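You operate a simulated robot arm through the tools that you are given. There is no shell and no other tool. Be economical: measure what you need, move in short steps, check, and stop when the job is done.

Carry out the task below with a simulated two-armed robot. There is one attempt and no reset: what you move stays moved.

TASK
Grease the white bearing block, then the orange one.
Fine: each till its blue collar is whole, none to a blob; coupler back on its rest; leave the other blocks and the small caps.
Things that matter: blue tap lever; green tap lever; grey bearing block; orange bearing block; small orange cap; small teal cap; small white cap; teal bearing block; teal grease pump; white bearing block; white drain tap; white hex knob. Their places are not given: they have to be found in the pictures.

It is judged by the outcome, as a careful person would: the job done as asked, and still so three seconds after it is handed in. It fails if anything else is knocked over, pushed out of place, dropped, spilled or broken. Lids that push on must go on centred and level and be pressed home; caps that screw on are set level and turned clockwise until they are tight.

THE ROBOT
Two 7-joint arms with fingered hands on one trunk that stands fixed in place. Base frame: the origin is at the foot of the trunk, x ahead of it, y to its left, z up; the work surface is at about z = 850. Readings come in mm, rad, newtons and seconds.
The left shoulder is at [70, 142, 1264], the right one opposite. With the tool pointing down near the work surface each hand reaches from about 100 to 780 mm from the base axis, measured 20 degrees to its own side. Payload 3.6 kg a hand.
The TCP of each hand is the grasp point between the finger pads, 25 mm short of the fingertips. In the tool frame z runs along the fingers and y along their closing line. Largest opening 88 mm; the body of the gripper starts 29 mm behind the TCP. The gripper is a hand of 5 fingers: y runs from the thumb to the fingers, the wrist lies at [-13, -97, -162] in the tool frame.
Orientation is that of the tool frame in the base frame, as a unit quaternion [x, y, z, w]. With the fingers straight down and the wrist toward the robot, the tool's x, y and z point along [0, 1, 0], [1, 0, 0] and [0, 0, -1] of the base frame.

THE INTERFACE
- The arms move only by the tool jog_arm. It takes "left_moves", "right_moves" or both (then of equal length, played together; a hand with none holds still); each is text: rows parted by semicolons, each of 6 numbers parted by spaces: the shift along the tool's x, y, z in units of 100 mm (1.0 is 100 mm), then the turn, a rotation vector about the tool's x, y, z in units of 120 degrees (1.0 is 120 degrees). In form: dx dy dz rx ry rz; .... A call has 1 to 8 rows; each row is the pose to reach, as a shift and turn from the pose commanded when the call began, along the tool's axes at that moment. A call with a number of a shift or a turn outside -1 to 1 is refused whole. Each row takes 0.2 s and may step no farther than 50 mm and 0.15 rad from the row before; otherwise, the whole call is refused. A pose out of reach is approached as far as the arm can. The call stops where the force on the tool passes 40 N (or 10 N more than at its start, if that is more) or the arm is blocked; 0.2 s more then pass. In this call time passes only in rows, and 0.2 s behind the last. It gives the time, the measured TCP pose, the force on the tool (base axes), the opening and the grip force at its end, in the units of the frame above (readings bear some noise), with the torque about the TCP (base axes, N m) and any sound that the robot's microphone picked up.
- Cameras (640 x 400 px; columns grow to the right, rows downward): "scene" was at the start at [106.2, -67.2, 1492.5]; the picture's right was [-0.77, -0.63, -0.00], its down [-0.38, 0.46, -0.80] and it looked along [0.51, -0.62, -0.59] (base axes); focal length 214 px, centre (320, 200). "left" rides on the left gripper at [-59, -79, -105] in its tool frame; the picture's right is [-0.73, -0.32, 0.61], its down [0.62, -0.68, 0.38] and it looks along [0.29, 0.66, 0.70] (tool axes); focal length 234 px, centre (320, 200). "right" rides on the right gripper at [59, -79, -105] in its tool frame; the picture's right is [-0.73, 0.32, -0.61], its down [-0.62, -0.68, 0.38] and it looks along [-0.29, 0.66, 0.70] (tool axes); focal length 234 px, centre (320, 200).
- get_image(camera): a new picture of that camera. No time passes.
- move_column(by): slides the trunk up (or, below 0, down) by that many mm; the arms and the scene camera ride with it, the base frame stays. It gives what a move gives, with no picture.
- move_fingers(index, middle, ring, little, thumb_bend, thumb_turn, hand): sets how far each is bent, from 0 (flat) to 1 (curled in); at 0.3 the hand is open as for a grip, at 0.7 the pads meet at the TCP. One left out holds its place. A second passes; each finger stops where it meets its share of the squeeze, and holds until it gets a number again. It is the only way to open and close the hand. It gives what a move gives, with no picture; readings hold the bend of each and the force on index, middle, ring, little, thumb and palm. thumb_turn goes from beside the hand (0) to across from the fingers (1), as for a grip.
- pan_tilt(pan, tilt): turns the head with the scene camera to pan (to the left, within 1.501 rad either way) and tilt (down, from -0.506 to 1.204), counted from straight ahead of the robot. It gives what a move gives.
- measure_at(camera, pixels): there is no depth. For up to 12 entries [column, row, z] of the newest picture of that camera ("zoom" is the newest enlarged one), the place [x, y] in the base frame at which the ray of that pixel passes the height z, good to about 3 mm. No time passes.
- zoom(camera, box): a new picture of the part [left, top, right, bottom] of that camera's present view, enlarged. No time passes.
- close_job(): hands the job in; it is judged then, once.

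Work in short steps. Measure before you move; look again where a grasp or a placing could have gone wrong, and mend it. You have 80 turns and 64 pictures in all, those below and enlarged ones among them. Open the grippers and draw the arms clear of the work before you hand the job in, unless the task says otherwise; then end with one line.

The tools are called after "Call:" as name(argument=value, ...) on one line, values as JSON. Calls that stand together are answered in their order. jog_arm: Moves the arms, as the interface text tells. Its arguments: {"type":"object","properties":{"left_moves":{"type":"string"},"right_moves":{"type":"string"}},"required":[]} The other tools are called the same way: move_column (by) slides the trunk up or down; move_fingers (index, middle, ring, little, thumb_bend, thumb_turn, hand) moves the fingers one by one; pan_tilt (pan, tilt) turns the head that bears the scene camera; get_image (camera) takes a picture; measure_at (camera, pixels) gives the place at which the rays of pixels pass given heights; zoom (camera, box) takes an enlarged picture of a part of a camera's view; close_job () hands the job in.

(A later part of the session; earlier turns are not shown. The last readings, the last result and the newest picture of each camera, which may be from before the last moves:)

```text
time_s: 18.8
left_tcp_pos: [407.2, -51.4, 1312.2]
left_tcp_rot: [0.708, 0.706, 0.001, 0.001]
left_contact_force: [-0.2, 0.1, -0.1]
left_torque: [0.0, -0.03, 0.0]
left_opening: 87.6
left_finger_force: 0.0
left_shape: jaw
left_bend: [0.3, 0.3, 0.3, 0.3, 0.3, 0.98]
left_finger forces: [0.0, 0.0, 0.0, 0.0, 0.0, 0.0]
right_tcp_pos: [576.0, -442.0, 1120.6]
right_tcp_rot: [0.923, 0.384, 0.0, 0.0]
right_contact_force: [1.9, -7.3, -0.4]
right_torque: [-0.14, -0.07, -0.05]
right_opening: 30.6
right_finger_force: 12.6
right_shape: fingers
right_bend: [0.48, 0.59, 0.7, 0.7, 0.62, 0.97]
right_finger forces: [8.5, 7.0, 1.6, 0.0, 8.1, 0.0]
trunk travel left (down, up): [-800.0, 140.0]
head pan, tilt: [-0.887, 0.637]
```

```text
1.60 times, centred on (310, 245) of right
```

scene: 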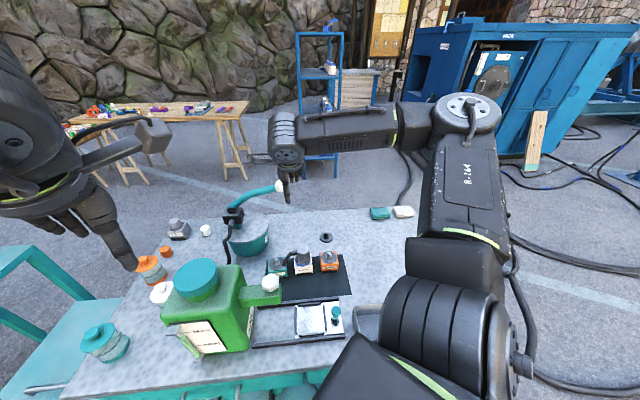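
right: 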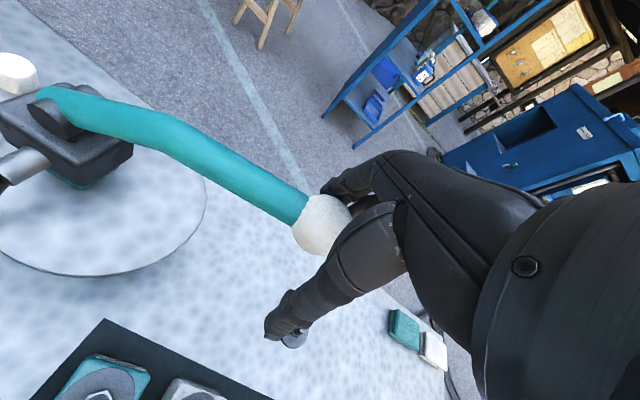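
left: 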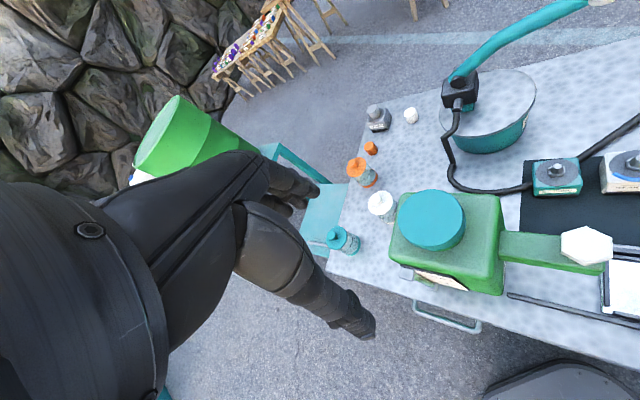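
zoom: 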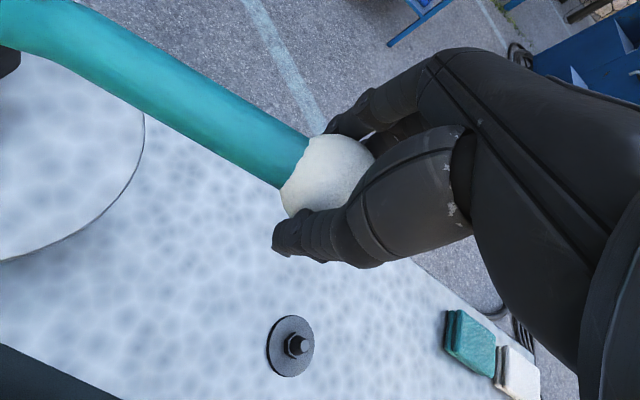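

Good grip on the knob. I make a first half stroke down along the lever's arc (34 mm down, ~10 mm outward) and watch forces.

Call:
jog_arm(right_moves="-0.035 0.006 0.085 0 0 0; -0.063 0.01 0.17 0 0 0; -0.087 0.015 0.255 0 0 0; -0.105 0.017 0.34 0 0 0")

Call:
zoom(camera="scene", box=[200, 170, 360, 270])

```text
time_s: 19.8
left_tcp_pos: [407.4, -52.2, 1312.6]
left_tcp_rot: [0.707, 0.708, 0.001, 0.0]
left_contact_force: [0.1, 0.3, -1.3]
left_torque: [-0.01, -0.02, -0.01]
left_opening: 87.7
left_finger_force: 0.0
left_shape: jaw
left_bend: [0.3, 0.3, 0.3, 0.3, 0.3, 0.98]
left_finger forces: [0.1, 0.1, 0.1, 0.0, 0.1, 0.1]
right_tcp_pos: [568.6, -452.7, 1085.6]
right_tcp_rot: [0.923, 0.385, 0.0, 0.0]
right_contact_force: [1.6, -3.9, 3.1]
right_torque: [0.01, -0.1, 0.04]
right_opening: 29.8
right_finger_force: 12.0
right_shape: fingers
right_bend: [0.5, 0.6, 0.7, 0.7, 0.62, 0.97]
right_finger forces: [7.3, 6.2, 2.0, 0.0, 9.0, 0.0]
trunk travel left (down, up): [-800.0, 140.0]
head pan, tilt: [-0.887, 0.637]
```

```text
4.00 times, centred on (280, 220) of scene
```

zoom: 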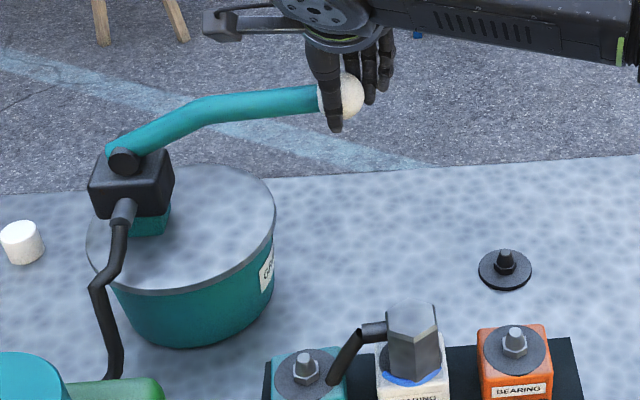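

The lever swings freely (~5 N). I continue the stroke down another 34 mm and look at the collar.

Call:
jog_arm(right_moves="-0.016 0.002 0.085 0 0 0; -0.026 0.004 0.17 0 0 0; -0.033 0.005 0.255 0 0 0; -0.034 0.005 0.34 0 0 0")

Call:
zoom(camera="scene", box=[250, 210, 350, 275])

```text
time_s: 20.8
left_tcp_pos: [405.0, -50.6, 1313.0]
left_tcp_rot: [0.707, 0.707, 0.0, 0.0]
left_contact_force: [0.7, -0.2, 0.0]
left_torque: [0.03, 0.0, 0.01]
left_opening: 87.7
left_finger_force: 0.2
left_shape: jaw
left_bend: [0.3, 0.3, 0.3, 0.3, 0.3, 0.98]
left_finger forces: [0.0, 0.0, 0.0, 0.0, 0.1, 0.0]
right_tcp_pos: [568.2, -454.5, 1053.0]
right_tcp_rot: [0.924, 0.383, 0.001, 0.0]
right_contact_force: [0.4, -2.1, 4.7]
right_torque: [0.03, -0.13, 0.06]
right_opening: 27.9
right_finger_force: 11.7
right_shape: fingers
right_bend: [0.52, 0.61, 0.7, 0.7, 0.62, 0.97]
right_finger forces: [6.7, 5.1, 2.5, 0.0, 9.2, 0.0]
trunk travel left (down, up): [-800.0, 140.0]
head pan, tilt: [-0.887, 0.637]
```

```text
6.15 times, centred on (300, 242) of scene
```

zoom: 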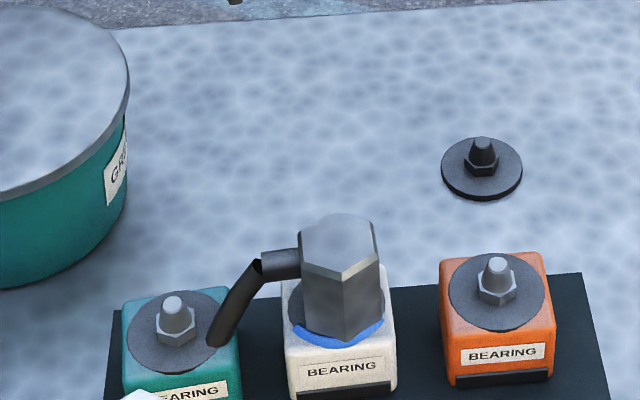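

No clear growth yet and the lever has not reached a stop. I continue down along the arc another 36 mm.

Call:
jog_arm(right_moves="0 0 0.09 0 0 0; 0.008 -0.001 0.18 0 0 0; 0.018 -0.003 0.27 0 0 0; 0.034 -0.005 0.36 0 0 0")

Call:
zoom(camera="scene", box=[230, 180, 350, 275])

```text
time_s: 21.8
left_tcp_pos: [405.8, -52.0, 1313.7]
left_tcp_rot: [0.706, 0.708, 0.0, 0.0]
left_contact_force: [0.4, -0.5, 0.9]
left_torque: [0.06, 0.02, 0.0]
left_opening: 87.5
left_finger_force: 0.0
left_shape: jaw
left_bend: [0.3, 0.3, 0.3, 0.3, 0.3, 0.98]
left_finger forces: [0.0, 0.1, 0.0, 0.1, 0.1, 0.0]
right_tcp_pos: [569.6, -452.0, 1015.5]
right_tcp_rot: [0.924, 0.382, 0.001, 0.0]
right_contact_force: [-1.7, -3.2, 4.8]
right_torque: [-0.01, -0.05, 0.01]
right_opening: 25.1
right_finger_force: 12.0
right_shape: fingers
right_bend: [0.53, 0.61, 0.69, 0.7, 0.63, 0.97]
right_finger forces: [6.0, 4.7, 3.9, 0.0, 9.1, 0.0]
trunk travel left (down, up): [-800.0, 140.0]
head pan, tilt: [-0.887, 0.637]
```

```text
4.21 times, centred on (290, 228) of scene
```

zoom: 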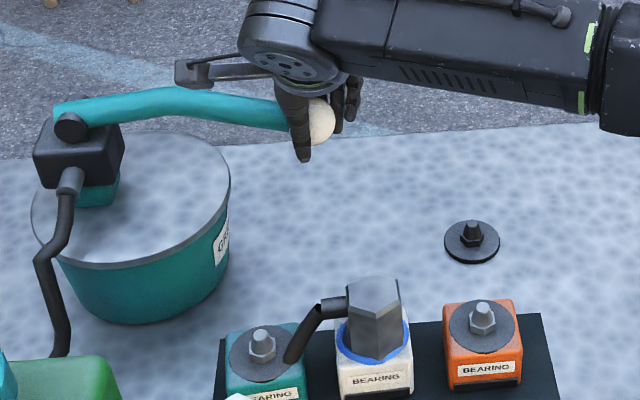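

The collar now wraps much further around. I zoom both the scene and left views onto the white block.

Call:
zoom(camera="scene", box=[290, 235, 350, 275])

Call:
zoom(camera="left", box=[520, 120, 640, 210])

```text
10.00 times, centred on (320, 255) of scene
```

zoom: 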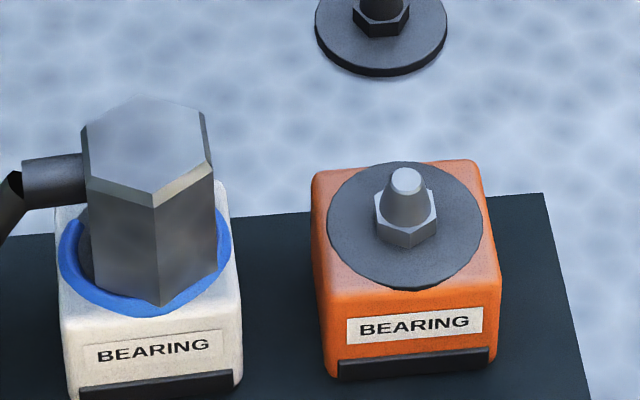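

```text
4.44 times, centred on (580, 165) of left
```

zoom: 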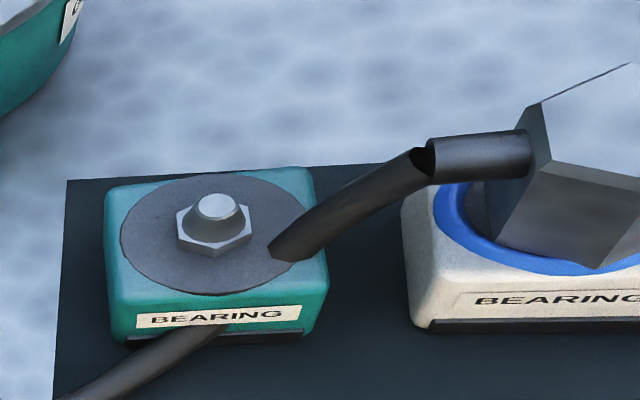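

The collar grew from roughly a third to about 70% with this down-stroke, so it seems one more stroke would close it. I bring the lever back up along the arc.

Call:
jog_arm(right_moves="-0.024 0.004 -0.2 0 0 0; -0.034 0.005 -0.36 0 0 0; -0.025 0.004 -0.53 0 0 0; 0 0 -0.7 0 0 0; 0.04 -0.006 -0.87 0 0 0; 0.088 -0.013 -1 0 0 0")

Call:
zoom(camera="scene", box=[230, 180, 350, 275])

Call:
zoom(camera="scene", box=[290, 235, 350, 275])

```text
time_s: 23.2
left_tcp_pos: [409.5, -52.2, 1310.6]
left_tcp_rot: [0.707, 0.707, -0.001, -0.001]
left_contact_force: [-0.4, 1.3, 1.2]
left_torque: [-0.02, 0.01, -0.01]
left_opening: 87.5
left_finger_force: 0.1
left_shape: jaw
left_bend: [0.3, 0.3, 0.3, 0.3, 0.3, 0.98]
left_finger forces: [0.0, 0.0, 0.1, 0.1, 0.1, 0.0]
right_tcp_pos: [577.1, -444.5, 1111.3]
right_tcp_rot: [0.924, 0.383, -0.003, -0.001]
right_contact_force: [2.3, 6.0, -14.0]
right_torque: [-0.04, 0.05, -0.02]
right_opening: 26.6
right_finger_force: 12.6
right_shape: fingers
right_bend: [0.53, 0.64, 0.7, 0.7, 0.61, 0.95]
right_finger forces: [7.8, 5.6, 0.0, 0.0, 11.4, 0.0]
trunk travel left (down, up): [-800.0, 140.0]
head pan, tilt: [-0.887, 0.637]
```

```text
4.21 times, centred on (290, 228) of scene
```

zoom: 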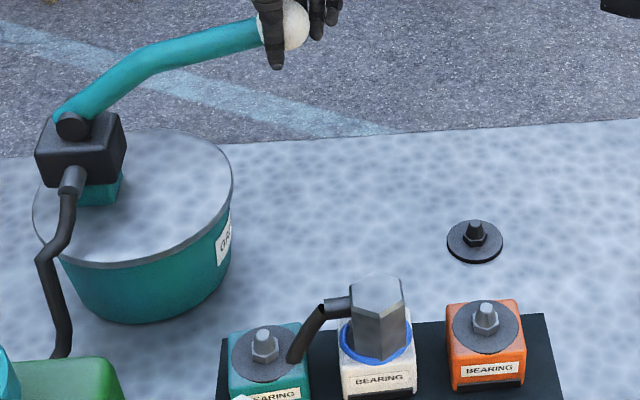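

```text
10.00 times, centred on (320, 255) of scene
```

zoom: 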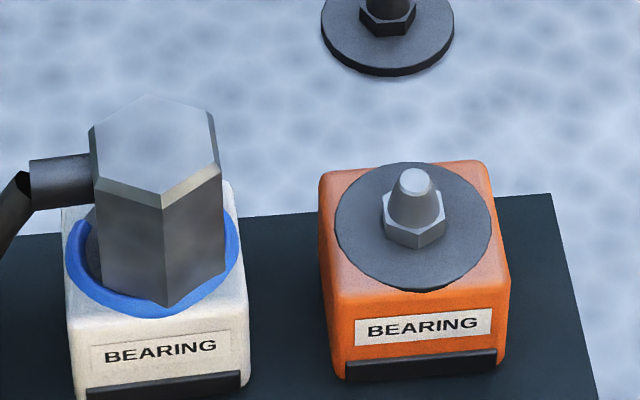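

Lever is back at its top (14 N at the stop) and the collar unchanged. I start the second stroke: 68 mm down, then look.

Call:
jog_arm(right_moves="-0.04 0.006 0.1 0 0 0; -0.08 0.013 0.22 0 0 0; -0.11 0.018 0.36 0 0 0; -0.13 0.022 0.52 0 0 0; -0.135 0.023 0.66 0 0 0")

Call:
zoom(camera="scene", box=[290, 235, 350, 275])

```text
time_s: 24.4
left_tcp_pos: [406.3, -51.0, 1311.3]
left_tcp_rot: [0.707, 0.707, -0.001, 0.001]
left_contact_force: [-0.4, 0.1, 0.0]
left_torque: [0.01, 0.01, -0.01]
left_opening: 87.4
left_finger_force: 0.1
left_shape: jaw
left_bend: [0.3, 0.3, 0.3, 0.3, 0.3, 0.98]
left_finger forces: [0.0, 0.0, 0.0, 0.0, 0.0, 0.1]
right_tcp_pos: [568.1, -454.3, 1050.3]
right_tcp_rot: [0.924, 0.383, -0.001, 0.001]
right_contact_force: [1.9, 3.0, 3.5]
right_torque: [0.17, -0.06, 0.08]
right_opening: 25.7
right_finger_force: 11.3
right_shape: fingers
right_bend: [0.52, 0.64, 0.7, 0.7, 0.63, 0.96]
right_finger forces: [7.0, 5.1, 0.0, 0.0, 10.8, 0.1]
trunk travel left (down, up): [-800.0, 140.0]
head pan, tilt: [-0.887, 0.637]
```

```text
10.00 times, centred on (320, 255) of scene
```

zoom: 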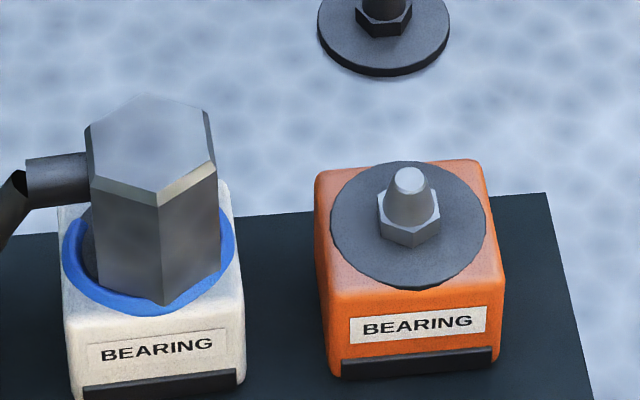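

No growth yet, so the grease comes at the bottom of the stroke as before. I finish this stroke to z≈1014.

Call:
jog_arm(right_moves="0 0 0.09 0 0 0; 0.008 -0.001 0.18 0 0 0; 0.018 -0.003 0.27 0 0 0; 0.034 -0.005 0.36 0 0 0")

Call:
zoom(camera="scene", box=[290, 235, 350, 275])

Call:
zoom(camera="left", box=[580, 140, 640, 190])

```text
time_s: 25.4
left_tcp_pos: [405.6, -50.6, 1313.3]
left_tcp_rot: [0.707, 0.707, -0.001, 0.001]
left_contact_force: [0.7, -0.4, 0.0]
left_torque: [0.01, 0.0, -0.01]
left_opening: 87.4
left_finger_force: 0.1
left_shape: jaw
left_bend: [0.3, 0.3, 0.3, 0.3, 0.3, 0.98]
left_finger forces: [0.0, 0.0, 0.0, 0.0, 0.0, 0.0]
right_tcp_pos: [569.3, -452.4, 1013.7]
right_tcp_rot: [0.924, 0.382, 0.0, 0.0]
right_contact_force: [0.6, -1.2, 4.8]
right_torque: [0.06, -0.02, -0.02]
right_opening: 23.4
right_finger_force: 8.7
right_shape: fingers
right_bend: [0.54, 0.64, 0.7, 0.7, 0.64, 0.97]
right_finger forces: [5.6, 3.5, 0.4, 0.1, 8.5, 0.1]
trunk travel left (down, up): [-800.0, 140.0]
head pan, tilt: [-0.887, 0.637]
```

```text
10.00 times, centred on (320, 255) of scene
```

zoom: 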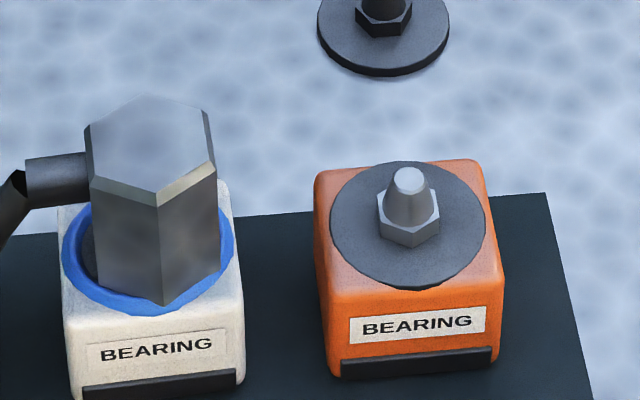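

```text
8.00 times, centred on (610, 165) of left
```

zoom: 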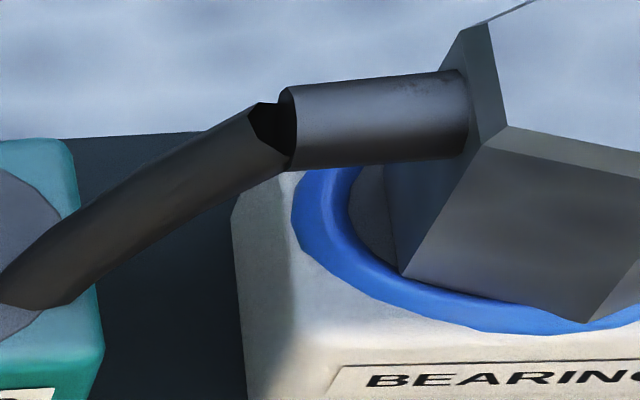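

The collar now disappears behind the coupler on both sides. I raise the lever back to its top position, then will release it and lift the coupler to inspect.

Call:
jog_arm(right_moves="-0.024 0.004 -0.2 0 0 0; -0.034 0.005 -0.36 0 0 0; -0.025 0.004 -0.53 0 0 0; 0 0 -0.7 0 0 0; 0.04 -0.006 -0.87 0 0 0; 0.085 -0.013 -0.98 0 0 0")

Call:
move_fingers(hand="right", index=0.3, middle=0.3, ring=0.3, little=0.3, thumb_bend=0.3)

Call:
get_image(camera="right")

```text
time_s: 26.8
left_tcp_pos: [409.3, -52.5, 1311.5]
left_tcp_rot: [0.707, 0.707, 0.0, 0.0]
left_contact_force: [0.3, 0.0, -0.4]
left_torque: [0.03, 0.0, 0.0]
left_opening: 87.8
left_finger_force: 0.0
left_shape: jaw
left_bend: [0.3, 0.3, 0.3, 0.3, 0.3, 0.98]
left_finger forces: [0.1, 0.1, 0.0, 0.1, 0.0, 0.0]
right_tcp_pos: [577.6, -446.5, 1108.4]
right_tcp_rot: [0.924, 0.382, -0.004, -0.003]
right_contact_force: [2.0, 9.8, -19.3]
right_torque: [-0.09, 0.01, 0.03]
right_opening: 26.8
right_finger_force: 11.8
right_shape: fingers
right_bend: [0.54, 0.67, 0.7, 0.7, 0.6, 0.95]
right_finger forces: [7.1, 3.1, 0.0, 0.0, 13.5, 0.0]
trunk travel left (down, up): [-800.0, 140.0]
head pan, tilt: [-0.887, 0.637]
```

```text
time_s: 27.8
left_tcp_pos: [406.8, -50.2, 1313.6]
left_tcp_rot: [0.707, 0.707, -0.001, 0.001]
left_contact_force: [0.5, -0.5, 0.2]
left_torque: [0.05, -0.01, -0.02]
left_opening: 87.7
left_finger_force: 0.1
left_shape: jaw
left_bend: [0.3, 0.3, 0.3, 0.3, 0.3, 0.98]
left_finger forces: [0.0, 0.0, 0.0, 0.0, 0.0, 0.1]
right_tcp_pos: [574.1, -445.9, 1112.2]
right_tcp_rot: [0.924, 0.383, 0.001, 0.0]
right_contact_force: [0.1, 0.0, -0.7]
right_torque: [-0.03, 0.01, 0.03]
right_opening: 84.4
right_finger_force: 0.0
right_shape: fingers
right_bend: [0.3, 0.3, 0.3, 0.3, 0.3, 0.97]
right_finger forces: [0.1, 0.1, 0.0, 0.1, 0.0, 0.0]
trunk travel left (down, up): [-800.0, 140.0]
head pan, tilt: [-0.887, 0.637]
```

```text
25 pictures are left
```

right: 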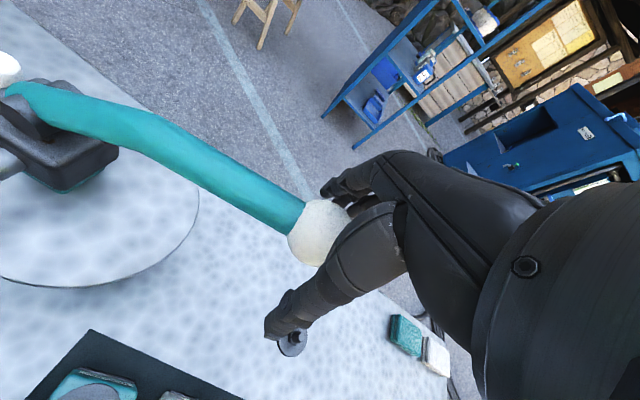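

The lever stays up by itself. I rise off the knob, then go back toward the white block.

Call:
jog_arm(right_moves="0 0 -0.35 0 0 0; 0 0 -0.73 0 0 0")

Call:
jog_arm(right_moves="-0.08 -0.35 0 0 0 0; -0.17 -0.7 0 0 0 0; -0.25 -0.99 0 0 0 0")

Call:
jog_arm(right_moves="-0.07 -0.06 0.35 0 0 0; -0.15 -0.13 0.7 0 0 0; -0.25 -0.22 1 0 0 0")

```text
time_s: 28.4
left_tcp_pos: [405.1, -48.9, 1313.7]
left_tcp_rot: [0.707, 0.707, 0.0, 0.002]
left_contact_force: [-0.2, 0.0, 0.1]
left_torque: [-0.03, 0.03, 0.0]
left_opening: 87.6
left_finger_force: 0.1
left_shape: jaw
left_bend: [0.3, 0.3, 0.3, 0.3, 0.3, 0.98]
left_finger forces: [0.0, 0.0, 0.0, 0.1, 0.0, 0.1]
right_tcp_pos: [573.3, -445.5, 1186.9]
right_tcp_rot: [0.924, 0.383, 0.0, 0.0]
right_contact_force: [-0.1, 0.6, -0.4]
right_torque: [-0.01, 0.03, 0.01]
right_opening: 84.5
right_finger_force: 0.0
right_shape: fingers
right_bend: [0.3, 0.3, 0.3, 0.3, 0.3, 0.97]
right_finger forces: [0.1, 0.1, 0.1, 0.1, 0.0, 0.0]
trunk travel left (down, up): [-800.0, 140.0]
head pan, tilt: [-0.887, 0.637]
```

```text
time_s: 29.2
left_tcp_pos: [407.2, -49.6, 1312.5]
left_tcp_rot: [0.707, 0.707, 0.0, 0.002]
left_contact_force: [0.1, -0.5, 1.6]
left_torque: [0.0, -0.02, 0.01]
left_opening: 87.7
left_finger_force: 0.3
left_shape: jaw
left_bend: [0.3, 0.3, 0.3, 0.3, 0.3, 0.98]
left_finger forces: [0.1, 0.0, 0.1, 0.1, 0.0, 0.0]
right_tcp_pos: [483.6, -392.1, 1186.3]
right_tcp_rot: [0.924, 0.382, 0.0, 0.0]
right_contact_force: [0.0, 0.1, 0.3]
right_torque: [0.0, -0.01, 0.02]
right_opening: 84.6
right_finger_force: 0.1
right_shape: fingers
right_bend: [0.3, 0.3, 0.3, 0.3, 0.3, 0.97]
right_finger forces: [0.0, 0.0, 0.0, 0.0, 0.1, 0.0]
trunk travel left (down, up): [-800.0, 140.0]
head pan, tilt: [-0.887, 0.637]
```

```text
time_s: 30.0
left_tcp_pos: [406.8, -50.8, 1313.8]
left_tcp_rot: [0.707, 0.707, 0.001, 0.001]
left_contact_force: [-0.2, -0.2, -0.1]
left_torque: [-0.02, 0.02, -0.04]
left_opening: 87.3
left_finger_force: 0.1
left_shape: jaw
left_bend: [0.3, 0.3, 0.3, 0.3, 0.3, 0.98]
left_finger forces: [0.1, 0.0, 0.0, 0.1, 0.0, 0.1]
right_tcp_pos: [453.7, -395.0, 1085.1]
right_tcp_rot: [0.924, 0.383, 0.0, 0.0]
right_contact_force: [0.0, 0.2, 0.0]
right_torque: [0.01, -0.01, 0.01]
right_opening: 84.3
right_finger_force: 0.0
right_shape: fingers
right_bend: [0.3, 0.3, 0.3, 0.3, 0.3, 0.97]
right_finger forces: [0.0, 0.0, 0.0, 0.1, 0.0, 0.0]
trunk travel left (down, up): [-800.0, 140.0]
head pan, tilt: [-0.887, 0.637]
```

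I move to directly above the coupler at z≈1005 and verify with one picture.

Call:
jog_arm(right_moves="-0.03 -0.05 0.4 0 0 0; -0.055 -0.105 0.8 0 0 0")

Call:
get_image(camera="right")

```text
time_s: 30.6
left_tcp_pos: [406.8, -51.2, 1312.3]
left_tcp_rot: [0.707, 0.708, 0.0, 0.001]
left_contact_force: [-0.5, -1.4, -0.2]
left_torque: [-0.02, 0.0, 0.0]
left_opening: 87.6
left_finger_force: 0.0
left_shape: jaw
left_bend: [0.3, 0.3, 0.3, 0.3, 0.3, 0.98]
left_finger forces: [0.1, 0.0, 0.1, 0.0, 0.1, 0.1]
right_tcp_pos: [443.2, -391.2, 1005.4]
right_tcp_rot: [0.924, 0.383, 0.001, 0.0]
right_contact_force: [0.6, 0.7, 0.3]
right_torque: [-0.01, 0.01, -0.03]
right_opening: 84.6
right_finger_force: 0.0
right_shape: fingers
right_bend: [0.3, 0.3, 0.3, 0.3, 0.3, 0.97]
right_finger forces: [0.1, 0.1, 0.0, 0.0, 0.0, 0.0]
trunk travel left (down, up): [-800.0, 140.0]
head pan, tilt: [-0.887, 0.637]
```

```text
24 pictures are left
```

right: 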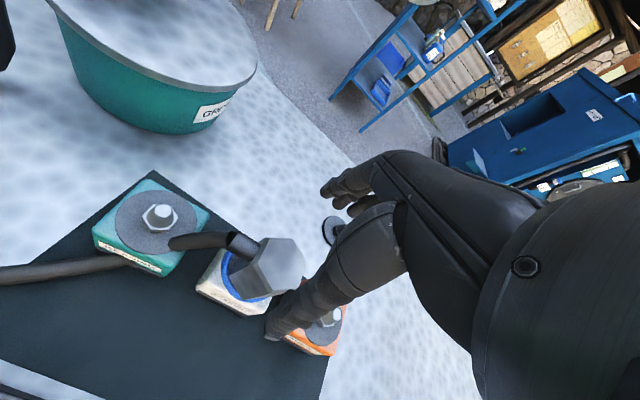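

The coupler is upright below the hand. I descend to z≈936 and grip.

Call:
jog_arm(right_moves="0 0 0.25 0 0 0; 0 0 0.5 0 0 0; 0 0 0.69 0 0 0")

Call:
move_fingers(hand="right", index=0.7, middle=0.7, ring=0.7, little=0.7, thumb_bend=0.7)

Call:
jog_arm(right_moves="0 0 -0.1 0 0 0; 0 0 -0.3 0 0 0; 0 0 -0.6 0 0 0")

Call:
zoom(camera="right", box=[160, 160, 400, 310])

Call:
zoom(camera="scene", box=[280, 220, 350, 270])

```text
time_s: 31.4
left_tcp_pos: [408.1, -50.2, 1312.8]
left_tcp_rot: [0.708, 0.706, -0.001, 0.0]
left_contact_force: [-0.2, 0.3, 0.0]
left_torque: [0.0, 0.01, 0.03]
left_opening: 87.6
left_finger_force: 0.0
left_shape: jaw
left_bend: [0.3, 0.3, 0.3, 0.3, 0.3, 0.98]
left_finger forces: [0.0, 0.0, 0.0, 0.1, 0.1, 0.0]
right_tcp_pos: [443.0, -391.9, 934.5]
right_tcp_rot: [0.924, 0.383, 0.0, 0.001]
right_contact_force: [-0.2, 0.1, -0.6]
right_torque: [0.02, 0.02, -0.01]
right_opening: 84.5
right_finger_force: 0.1
right_shape: fingers
right_bend: [0.3, 0.3, 0.3, 0.3, 0.3, 0.97]
right_finger forces: [0.1, 0.0, 0.1, 0.0, 0.1, 0.1]
trunk travel left (down, up): [-800.0, 140.0]
head pan, tilt: [-0.887, 0.637]
```

```text
time_s: 32.4
left_tcp_pos: [406.9, -50.7, 1313.7]
left_tcp_rot: [0.707, 0.707, -0.001, 0.001]
left_contact_force: [-0.3, -0.3, 0.4]
left_torque: [-0.02, 0.0, -0.04]
left_opening: 87.7
left_finger_force: 0.0
left_shape: jaw
left_bend: [0.3, 0.3, 0.3, 0.3, 0.3, 0.98]
left_finger forces: [0.0, 0.0, 0.0, 0.0, 0.0, 0.0]
right_tcp_pos: [442.8, -392.5, 934.8]
right_tcp_rot: [0.924, 0.383, 0.0, 0.0]
right_contact_force: [0.5, -1.1, 1.9]
right_torque: [-0.11, -0.06, 0.02]
right_opening: 34.3
right_finger_force: 15.0
right_shape: fingers
right_bend: [0.57, 0.61, 0.66, 0.7, 0.54, 0.95]
right_finger forces: [6.6, 6.6, 2.1, 0.1, 14.0, 0.0]
trunk travel left (down, up): [-800.0, 140.0]
head pan, tilt: [-0.887, 0.637]
```

```text
time_s: 33.2
left_tcp_pos: [405.7, -50.9, 1312.9]
left_tcp_rot: [0.707, 0.707, 0.0, 0.002]
left_contact_force: [0.5, 0.4, -0.3]
left_torque: [-0.01, -0.01, 0.03]
left_opening: 87.6
left_finger_force: 0.1
left_shape: jaw
left_bend: [0.3, 0.3, 0.3, 0.3, 0.3, 0.98]
left_finger forces: [0.0, 0.0, 0.0, 0.0, 0.0, 0.1]
right_tcp_pos: [442.9, -393.5, 995.5]
right_tcp_rot: [0.923, 0.384, 0.0, 0.0]
right_contact_force: [0.2, -0.4, -1.4]
right_torque: [-0.01, 0.02, -0.02]
right_opening: 33.9
right_finger_force: 13.8
right_shape: fingers
right_bend: [0.57, 0.61, 0.67, 0.7, 0.54, 0.95]
right_finger forces: [6.4, 6.2, 2.1, 0.0, 13.8, 0.1]
trunk travel left (down, up): [-800.0, 140.0]
head pan, tilt: [-0.887, 0.637]
```

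```text
2.67 times, centred on (280, 235) of right
```

zoom: 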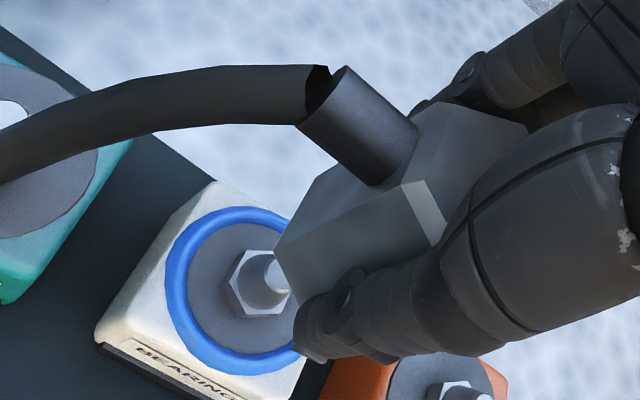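

```text
8.00 times, centred on (315, 245) of scene
```

zoom: 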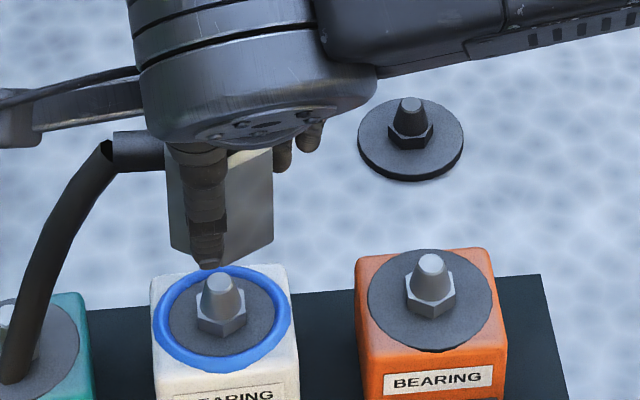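

The white block's collar is now a whole ring. I carry the coupler along the row to above the orange block at ≈(380,-454) and check.

Call:
jog_arm(right_moves="-0.3 0 -0.1 0 0 0; -0.6 0 -0.1 0 0 0; -0.887 -0.005 -0.1 0 0 0; -0.887 -0.005 0 0 0 0")

Call:
zoom(camera="right", box=[160, 160, 400, 310])

Call:
zoom(camera="scene", box=[270, 205, 370, 275])

```text
time_s: 34.2
left_tcp_pos: [408.4, -51.7, 1312.9]
left_tcp_rot: [0.707, 0.707, 0.001, 0.0]
left_contact_force: [0.4, 0.4, -1.3]
left_torque: [-0.01, -0.01, 0.0]
left_opening: 87.8
left_finger_force: 0.1
left_shape: jaw
left_bend: [0.3, 0.3, 0.3, 0.3, 0.3, 0.98]
left_finger forces: [0.1, 0.0, 0.0, 0.1, 0.0, 0.0]
right_tcp_pos: [380.8, -454.1, 996.4]
right_tcp_rot: [0.924, 0.384, 0.0, 0.0]
right_contact_force: [0.2, -0.5, -1.9]
right_torque: [0.0, 0.03, 0.03]
right_opening: 33.8
right_finger_force: 14.6
right_shape: fingers
right_bend: [0.57, 0.62, 0.67, 0.7, 0.54, 0.95]
right_finger forces: [6.6, 6.2, 2.0, 0.0, 13.5, 0.0]
trunk travel left (down, up): [-800.0, 140.0]
head pan, tilt: [-0.887, 0.637]
```

```text
2.67 times, centred on (280, 235) of right
```

zoom: 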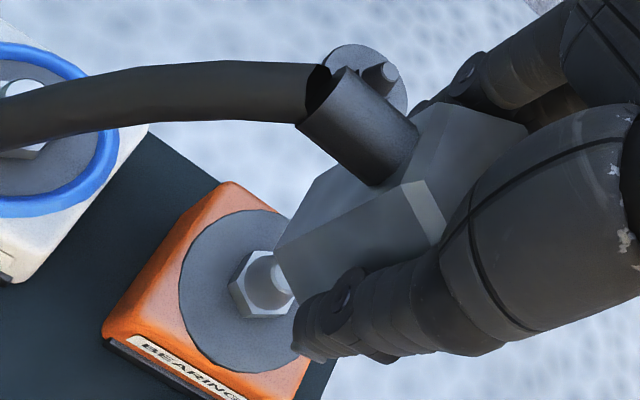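

```text
5.71 times, centred on (320, 240) of scene
```

zoom: 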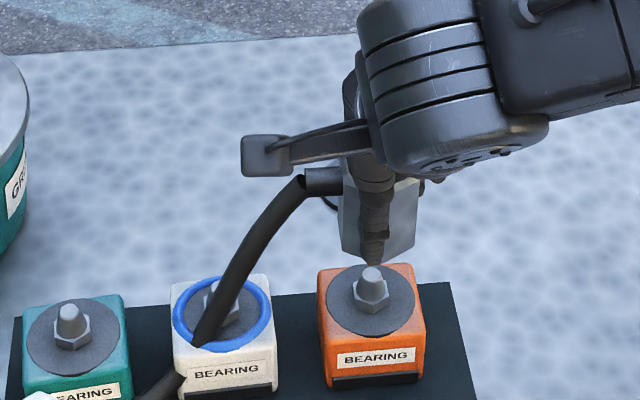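

The nut appears at the same spot (263,284) as it did for white, so alignment matches. I lower onto the nipple, press, and ease off as before.

Call:
jog_arm(right_moves="0 0 0.25 0 0 0; 0 0 0.45 0 0 0; 0 0 0.53 0 0 0; 0 0 0.57 0 0 0")

Call:
jog_arm(right_moves="0 0 0.02 0 0 0; 0 0 0.045 0 0 0; 0 0 0.065 0 0 0")

```text
time_s: 35.2
left_tcp_pos: [407.7, -51.8, 1312.8]
left_tcp_rot: [0.707, 0.708, -0.001, 0.001]
left_contact_force: [-0.5, 0.1, -0.4]
left_torque: [0.04, 0.0, 0.04]
left_opening: 87.7
left_finger_force: 0.0
left_shape: jaw
left_bend: [0.3, 0.3, 0.3, 0.3, 0.3, 0.98]
left_finger forces: [0.1, 0.0, 0.0, 0.0, 0.0, 0.0]
right_tcp_pos: [381.4, -453.6, 939.7]
right_tcp_rot: [0.924, 0.383, 0.0, 0.0]
right_contact_force: [-0.4, 0.0, -1.6]
right_torque: [0.03, -0.02, 0.0]
right_opening: 33.8
right_finger_force: 13.9
right_shape: fingers
right_bend: [0.57, 0.62, 0.67, 0.7, 0.54, 0.95]
right_finger forces: [6.5, 6.2, 2.1, 0.0, 13.5, 0.1]
trunk travel left (down, up): [-800.0, 140.0]
head pan, tilt: [-0.887, 0.637]
```

```text
time_s: 36.0
left_tcp_pos: [407.0, -49.2, 1313.4]
left_tcp_rot: [0.707, 0.707, 0.0, 0.001]
left_contact_force: [0.3, -0.6, 0.9]
left_torque: [0.02, 0.03, 0.0]
left_opening: 87.7
left_finger_force: 0.0
left_shape: jaw
left_bend: [0.3, 0.3, 0.3, 0.3, 0.3, 0.98]
left_finger forces: [0.1, 0.1, 0.1, 0.0, 0.0, 0.0]
right_tcp_pos: [380.2, -453.1, 935.0]
right_tcp_rot: [0.924, 0.383, 0.0, 0.002]
right_contact_force: [0.7, -0.8, 10.0]
right_torque: [-0.22, -0.1, 0.01]
right_opening: 33.9
right_finger_force: 17.0
right_shape: fingers
right_bend: [0.57, 0.62, 0.67, 0.7, 0.54, 0.95]
right_finger forces: [7.6, 7.5, 2.7, 0.1, 15.3, 0.0]
trunk travel left (down, up): [-800.0, 140.0]
head pan, tilt: [-0.887, 0.637]
```

Contact at z≈935. I press to a force like the first time, ease off, and open the hand.

Call:
jog_arm(right_moves="0 0 0.02 0 0 0; 0 0 0.04 0 0 0")

Call:
jog_arm(right_moves="0 0 -0.03 0 0 0; 0 0 -0.06 0 0 0")

Call:
move_fingers(hand="right", index=0.3, middle=0.3, ring=0.3, little=0.3, thumb_bend=0.3)

Call:
get_image(camera="right")

```text
time_s: 36.6
left_tcp_pos: [405.2, -47.6, 1314.4]
left_tcp_rot: [0.707, 0.707, -0.001, 0.002]
left_contact_force: [0.3, -1.0, 0.1]
left_torque: [0.01, -0.03, 0.02]
left_opening: 87.5
left_finger_force: 0.0
left_shape: jaw
left_bend: [0.3, 0.3, 0.3, 0.3, 0.3, 0.98]
left_finger forces: [0.0, 0.0, 0.0, 0.1, 0.0, 0.1]
right_tcp_pos: [379.8, -452.8, 933.7]
right_tcp_rot: [0.924, 0.383, 0.001, 0.003]
right_contact_force: [3.9, -2.6, 29.1]
right_torque: [-0.31, -0.15, 0.02]
right_opening: 33.7
right_finger_force: 19.3
right_shape: fingers
right_bend: [0.57, 0.61, 0.67, 0.7, 0.55, 0.95]
right_finger forces: [8.9, 9.1, 3.7, 0.0, 17.4, 0.0]
trunk travel left (down, up): [-800.0, 140.0]
head pan, tilt: [-0.887, 0.637]
```

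```text
time_s: 37.2
left_tcp_pos: [405.8, -49.9, 1312.0]
left_tcp_rot: [0.707, 0.707, 0.0, 0.002]
left_contact_force: [0.4, 0.6, 0.1]
left_torque: [-0.04, 0.0, -0.01]
left_opening: 87.7
left_finger_force: 0.1
left_shape: jaw
left_bend: [0.3, 0.3, 0.3, 0.3, 0.3, 0.98]
left_finger forces: [0.1, 0.0, 0.0, 0.0, 0.0, 0.1]
right_tcp_pos: [378.6, -452.7, 933.7]
right_tcp_rot: [0.924, 0.383, 0.0, 0.0]
right_contact_force: [2.2, -0.4, 5.0]
right_torque: [-0.12, -0.13, 0.05]
right_opening: 33.6
right_finger_force: 15.6
right_shape: fingers
right_bend: [0.57, 0.61, 0.67, 0.7, 0.56, 0.95]
right_finger forces: [7.7, 6.6, 2.6, 0.0, 13.6, 0.0]
trunk travel left (down, up): [-800.0, 140.0]
head pan, tilt: [-0.887, 0.637]
```

```text
time_s: 38.2
left_tcp_pos: [407.4, -51.3, 1313.2]
left_tcp_rot: [0.708, 0.707, 0.001, 0.001]
left_contact_force: [-0.4, -0.5, -0.1]
left_torque: [-0.01, 0.0, -0.02]
left_opening: 87.5
left_finger_force: 0.1
left_shape: jaw
left_bend: [0.3, 0.3, 0.3, 0.3, 0.3, 0.98]
left_finger forces: [0.0, 0.0, 0.0, 0.0, 0.0, 0.1]
right_tcp_pos: [379.3, -455.2, 934.8]
right_tcp_rot: [0.924, 0.383, 0.0, -0.001]
right_contact_force: [0.5, 0.7, -0.3]
right_torque: [0.02, 0.01, 0.02]
right_opening: 84.6
right_finger_force: 0.2
right_shape: fingers
right_bend: [0.3, 0.3, 0.3, 0.3, 0.3, 0.97]
right_finger forces: [0.0, 0.0, 0.0, 0.1, 0.1, 0.1]
trunk travel left (down, up): [-800.0, 140.0]
head pan, tilt: [-0.887, 0.637]
```

```text
19 pictures are left
```

right: 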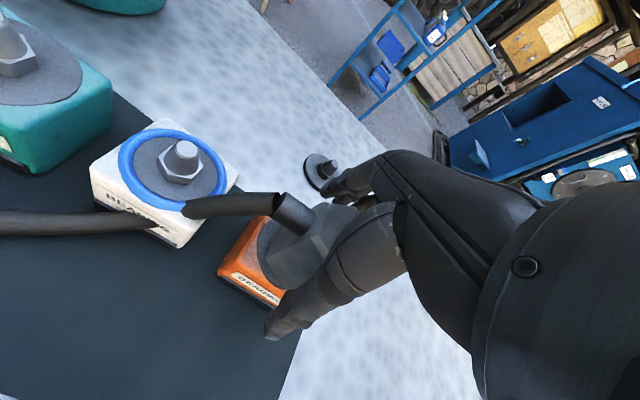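

The white ring is clearly whole, and the coupler stands on orange. I rise, shifting outward to stay in reach, then move over the knob at z≈1187.

Call:
jog_arm(right_moves="0 0 -0.3 0 0 0; 0 0 -0.65 0 0 0; 0 0.1 -1 0 0 0")

Call:
jog_arm(right_moves="0 0.15 -0.35 0 0 0; 0 0.3 -0.7 0 0 0; 0 0.4 -1 0 0 0")

Call:
jog_arm(right_moves="0 0.1 -0.27 0 0 0; 0 0.2 -0.53 0 0 0; 0.4 0.3 -0.53 0 0 0; 0.8 0.4 -0.53 0 0 0; 1 0.5 -0.53 0 0 0")

```text
time_s: 39.0
left_tcp_pos: [407.2, -49.3, 1312.9]
left_tcp_rot: [0.708, 0.707, 0.0, 0.001]
left_contact_force: [0.3, -0.5, -1.2]
left_torque: [0.0, 0.01, 0.0]
left_opening: 87.7
left_finger_force: 0.0
left_shape: jaw
left_bend: [0.3, 0.3, 0.3, 0.3, 0.3, 0.98]
left_finger forces: [0.0, 0.1, 0.0, 0.0, 0.1, 0.0]
right_tcp_pos: [386.9, -461.3, 1037.6]
right_tcp_rot: [0.924, 0.383, 0.0, 0.0]
right_contact_force: [0.0, 0.0, -0.5]
right_torque: [-0.03, 0.02, -0.01]
right_opening: 84.3
right_finger_force: 0.2
right_shape: fingers
right_bend: [0.3, 0.3, 0.3, 0.3, 0.3, 0.97]
right_finger forces: [0.0, 0.0, 0.1, 0.0, 0.1, 0.0]
trunk travel left (down, up): [-800.0, 140.0]
head pan, tilt: [-0.887, 0.637]
```

```text
time_s: 39.8
left_tcp_pos: [406.5, -50.2, 1312.5]
left_tcp_rot: [0.707, 0.708, 0.0, 0.002]
left_contact_force: [1.2, 1.0, -0.7]
left_torque: [0.01, 0.02, -0.03]
left_opening: 87.6
left_finger_force: 0.0
left_shape: jaw
left_bend: [0.3, 0.3, 0.3, 0.3, 0.3, 0.98]
left_finger forces: [0.0, 0.0, 0.0, 0.0, 0.1, 0.0]
right_tcp_pos: [416.7, -491.4, 1137.5]
right_tcp_rot: [0.924, 0.383, -0.001, 0.001]
right_contact_force: [0.4, 0.7, 0.0]
right_torque: [0.02, -0.01, 0.0]
right_opening: 84.7
right_finger_force: 0.0
right_shape: fingers
right_bend: [0.3, 0.3, 0.3, 0.3, 0.3, 0.97]
right_finger forces: [0.0, 0.0, 0.0, 0.0, 0.0, 0.0]
trunk travel left (down, up): [-800.0, 140.0]
head pan, tilt: [-0.887, 0.637]
```

```text
time_s: 41.0
left_tcp_pos: [408.3, -51.2, 1311.2]
left_tcp_rot: [0.707, 0.708, 0.0, 0.001]
left_contact_force: [-0.3, -0.3, 0.9]
left_torque: [0.01, 0.0, -0.03]
left_opening: 87.4
left_finger_force: 0.1
left_shape: jaw
left_bend: [0.3, 0.3, 0.3, 0.3, 0.3, 0.98]
left_finger forces: [0.1, 0.1, 0.0, 0.0, 0.0, 0.0]
right_tcp_pos: [521.7, -452.6, 1190.7]
right_tcp_rot: [0.924, 0.384, 0.0, 0.0]
right_contact_force: [0.1, -0.2, -0.1]
right_torque: [0.0, 0.01, 0.0]
right_opening: 84.5
right_finger_force: 0.0
right_shape: fingers
right_bend: [0.3, 0.3, 0.3, 0.3, 0.3, 0.98]
right_finger forces: [0.0, 0.0, 0.1, 0.0, 0.0, 0.0]
trunk travel left (down, up): [-800.0, 140.0]
head pan, tilt: [-0.887, 0.637]
```

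I move over the knob, descend around it and close.

Call:
jog_arm(right_moves="0.22 0.16 0 0 0 0; 0.44 0.32 0 0 0 0; 0.44 0.32 0.25 0 0 0; 0.44 0.32 0.5 0 0 0; 0.44 0.32 0.75 0 0 0")

Call:
move_fingers(hand="right", index=0.7, middle=0.7, ring=0.7, little=0.7, thumb_bend=0.7)

```text
time_s: 42.2
left_tcp_pos: [408.2, -50.5, 1311.5]
left_tcp_rot: [0.707, 0.707, 0.0, 0.001]
left_contact_force: [-0.2, -0.1, -0.1]
left_torque: [0.01, 0.04, 0.02]
left_opening: 87.5
left_finger_force: 0.0
left_shape: jaw
left_bend: [0.3, 0.3, 0.3, 0.3, 0.3, 0.98]
left_finger forces: [0.0, 0.1, 0.1, 0.1, 0.0, 0.0]
right_tcp_pos: [576.0, -446.7, 1112.3]
right_tcp_rot: [0.923, 0.384, 0.0, 0.001]
right_contact_force: [0.5, -0.5, -0.9]
right_torque: [-0.03, 0.0, -0.01]
right_opening: 84.6
right_finger_force: 0.1
right_shape: fingers
right_bend: [0.3, 0.3, 0.3, 0.3, 0.3, 0.98]
right_finger forces: [0.0, 0.0, 0.0, 0.1, 0.0, 0.1]
trunk travel left (down, up): [-800.0, 140.0]
head pan, tilt: [-0.887, 0.637]
```

```text
time_s: 43.2
left_tcp_pos: [408.2, -51.9, 1312.6]
left_tcp_rot: [0.707, 0.708, 0.0, 0.001]
left_contact_force: [0.2, 0.0, -1.0]
left_torque: [0.0, 0.01, 0.02]
left_opening: 87.5
left_finger_force: 0.0
left_shape: jaw
left_bend: [0.3, 0.3, 0.3, 0.3, 0.3, 0.98]
left_finger forces: [0.0, 0.0, 0.0, 0.0, 0.1, 0.1]
right_tcp_pos: [575.2, -447.4, 1113.5]
right_tcp_rot: [0.924, 0.382, 0.0, 0.001]
right_contact_force: [1.8, -5.5, -0.6]
right_torque: [-0.08, -0.01, 0.02]
right_opening: 28.4
right_finger_force: 13.2
right_shape: fingers
right_bend: [0.54, 0.65, 0.7, 0.7, 0.6, 0.97]
right_finger forces: [11.9, 3.4, 0.0, 0.1, 11.7, 0.0]
trunk travel left (down, up): [-800.0, 140.0]
head pan, tilt: [-0.887, 0.637]
```

Knob gripped. I do a full down-stroke along the same arc to z≈1013.

Call:
jog_arm(right_moves="-0.04 0.006 0.1 0 0 0; -0.08 0.013 0.22 0 0 0; -0.11 0.018 0.36 0 0 0; -0.13 0.022 0.52 0 0 0; -0.135 0.023 0.66 0 0 0; -0.13 0.022 0.8 0 0 0; -0.115 0.02 0.92 0 0 0; -0.101 0.018 1 0 0 0")

Call:
zoom(camera="scene", box=[290, 230, 360, 275])

```text
time_s: 45.0
left_tcp_pos: [406.1, -53.9, 1313.6]
left_tcp_rot: [0.707, 0.707, 0.001, 0.001]
left_contact_force: [-0.5, -0.2, 0.5]
left_torque: [-0.01, -0.02, -0.01]
left_opening: 87.8
left_finger_force: 0.1
left_shape: jaw
left_bend: [0.3, 0.3, 0.3, 0.3, 0.3, 0.98]
left_finger forces: [0.0, 0.0, 0.1, 0.1, 0.0, 0.0]
right_tcp_pos: [567.1, -454.5, 1014.4]
right_tcp_rot: [0.924, 0.382, 0.001, -0.001]
right_contact_force: [-1.9, -7.5, 4.4]
right_torque: [0.03, -0.06, 0.03]
right_opening: 27.1
right_finger_force: 12.6
right_shape: fingers
right_bend: [0.54, 0.66, 0.7, 0.7, 0.61, 0.99]
right_finger forces: [10.0, 5.0, 0.1, 0.0, 10.5, 0.0]
trunk travel left (down, up): [-800.0, 140.0]
head pan, tilt: [-0.887, 0.637]
```

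```text
8.89 times, centred on (325, 252) of scene
```

zoom: 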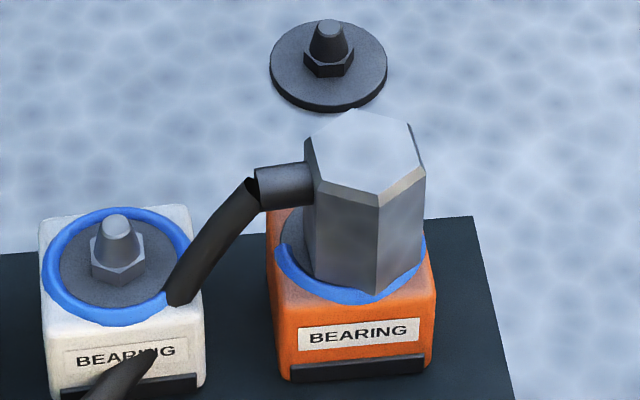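

After one stroke the orange collar covers about half (left end at (280,245)). I raise the lever for the second stroke.

Call:
jog_arm(right_moves="-0.024 0.004 -0.2 0 0 0; -0.034 0.005 -0.36 0 0 0; -0.025 0.004 -0.53 0 0 0; 0 0 -0.7 0 0 0; 0.04 -0.006 -0.87 0 0 0; 0.085 -0.013 -0.98 0 0 0")

Call:
zoom(camera="scene", box=[290, 230, 360, 275])

```text
time_s: 46.4
left_tcp_pos: [409.4, -51.5, 1310.6]
left_tcp_rot: [0.707, 0.707, 0.0, 0.001]
left_contact_force: [0.5, 0.6, -0.7]
left_torque: [-0.02, -0.01, -0.02]
left_opening: 87.5
left_finger_force: 0.0
left_shape: jaw
left_bend: [0.3, 0.3, 0.3, 0.3, 0.3, 0.98]
left_finger forces: [0.1, 0.1, 0.1, 0.0, 0.0, 0.1]
right_tcp_pos: [575.9, -447.6, 1109.9]
right_tcp_rot: [0.924, 0.383, -0.002, -0.001]
right_contact_force: [2.8, 3.7, -6.2]
right_torque: [-0.02, 0.13, 0.06]
right_opening: 27.4
right_finger_force: 13.8
right_shape: fingers
right_bend: [0.54, 0.67, 0.7, 0.7, 0.61, 0.97]
right_finger forces: [11.7, 2.7, 0.0, 0.0, 12.9, 0.0]
trunk travel left (down, up): [-800.0, 140.0]
head pan, tilt: [-0.887, 0.637]
```

```text
8.89 times, centred on (325, 252) of scene
```

zoom: 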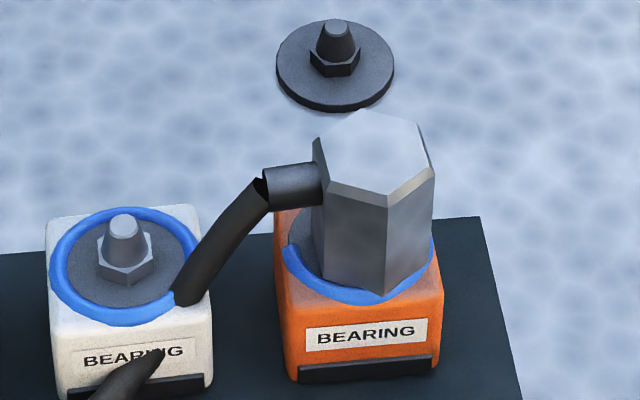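

Second stroke for orange: nudge to the top stop first, then a full down-stroke.

Call:
jog_arm(right_moves="0.02 -0.003 -0.035 0 0 0; -0.06 0.01 0.17 0 0 0; -0.11 0.018 0.36 0 0 0; -0.13 0.022 0.52 0 0 0; -0.135 0.023 0.66 0 0 0; -0.13 0.022 0.8 0 0 0; -0.115 0.02 0.92 0 0 0; -0.101 0.018 0.99 0 0 0")

Call:
zoom(camera="scene", box=[290, 230, 360, 275])

```text
time_s: 48.2
left_tcp_pos: [406.7, -49.7, 1312.5]
left_tcp_rot: [0.707, 0.707, 0.0, 0.001]
left_contact_force: [0.6, -0.8, -0.5]
left_torque: [0.0, 0.0, 0.0]
left_opening: 87.5
left_finger_force: 0.1
left_shape: jaw
left_bend: [0.3, 0.3, 0.3, 0.3, 0.3, 0.98]
left_finger forces: [0.0, 0.0, 0.0, 0.0, 0.0, 0.1]
right_tcp_pos: [566.5, -456.7, 1012.5]
right_tcp_rot: [0.924, 0.383, 0.001, 0.002]
right_contact_force: [1.2, -2.7, 4.8]
right_torque: [0.08, -0.11, 0.01]
right_opening: 26.6
right_finger_force: 12.3
right_shape: fingers
right_bend: [0.55, 0.68, 0.7, 0.7, 0.61, 0.97]
right_finger forces: [10.9, 3.5, 0.0, 0.0, 10.5, 0.0]
trunk travel left (down, up): [-800.0, 140.0]
head pan, tilt: [-0.887, 0.637]
```

```text
8.89 times, centred on (325, 252) of scene
```

zoom: 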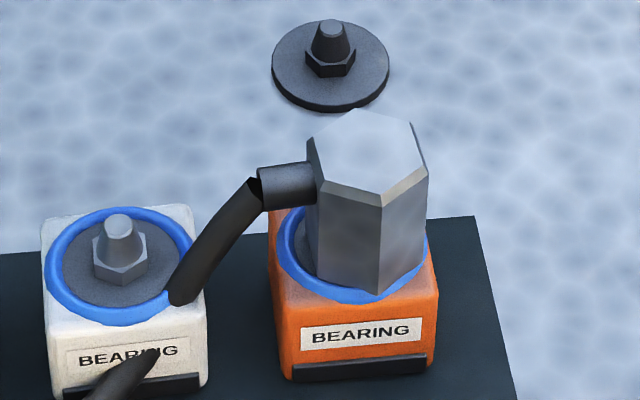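

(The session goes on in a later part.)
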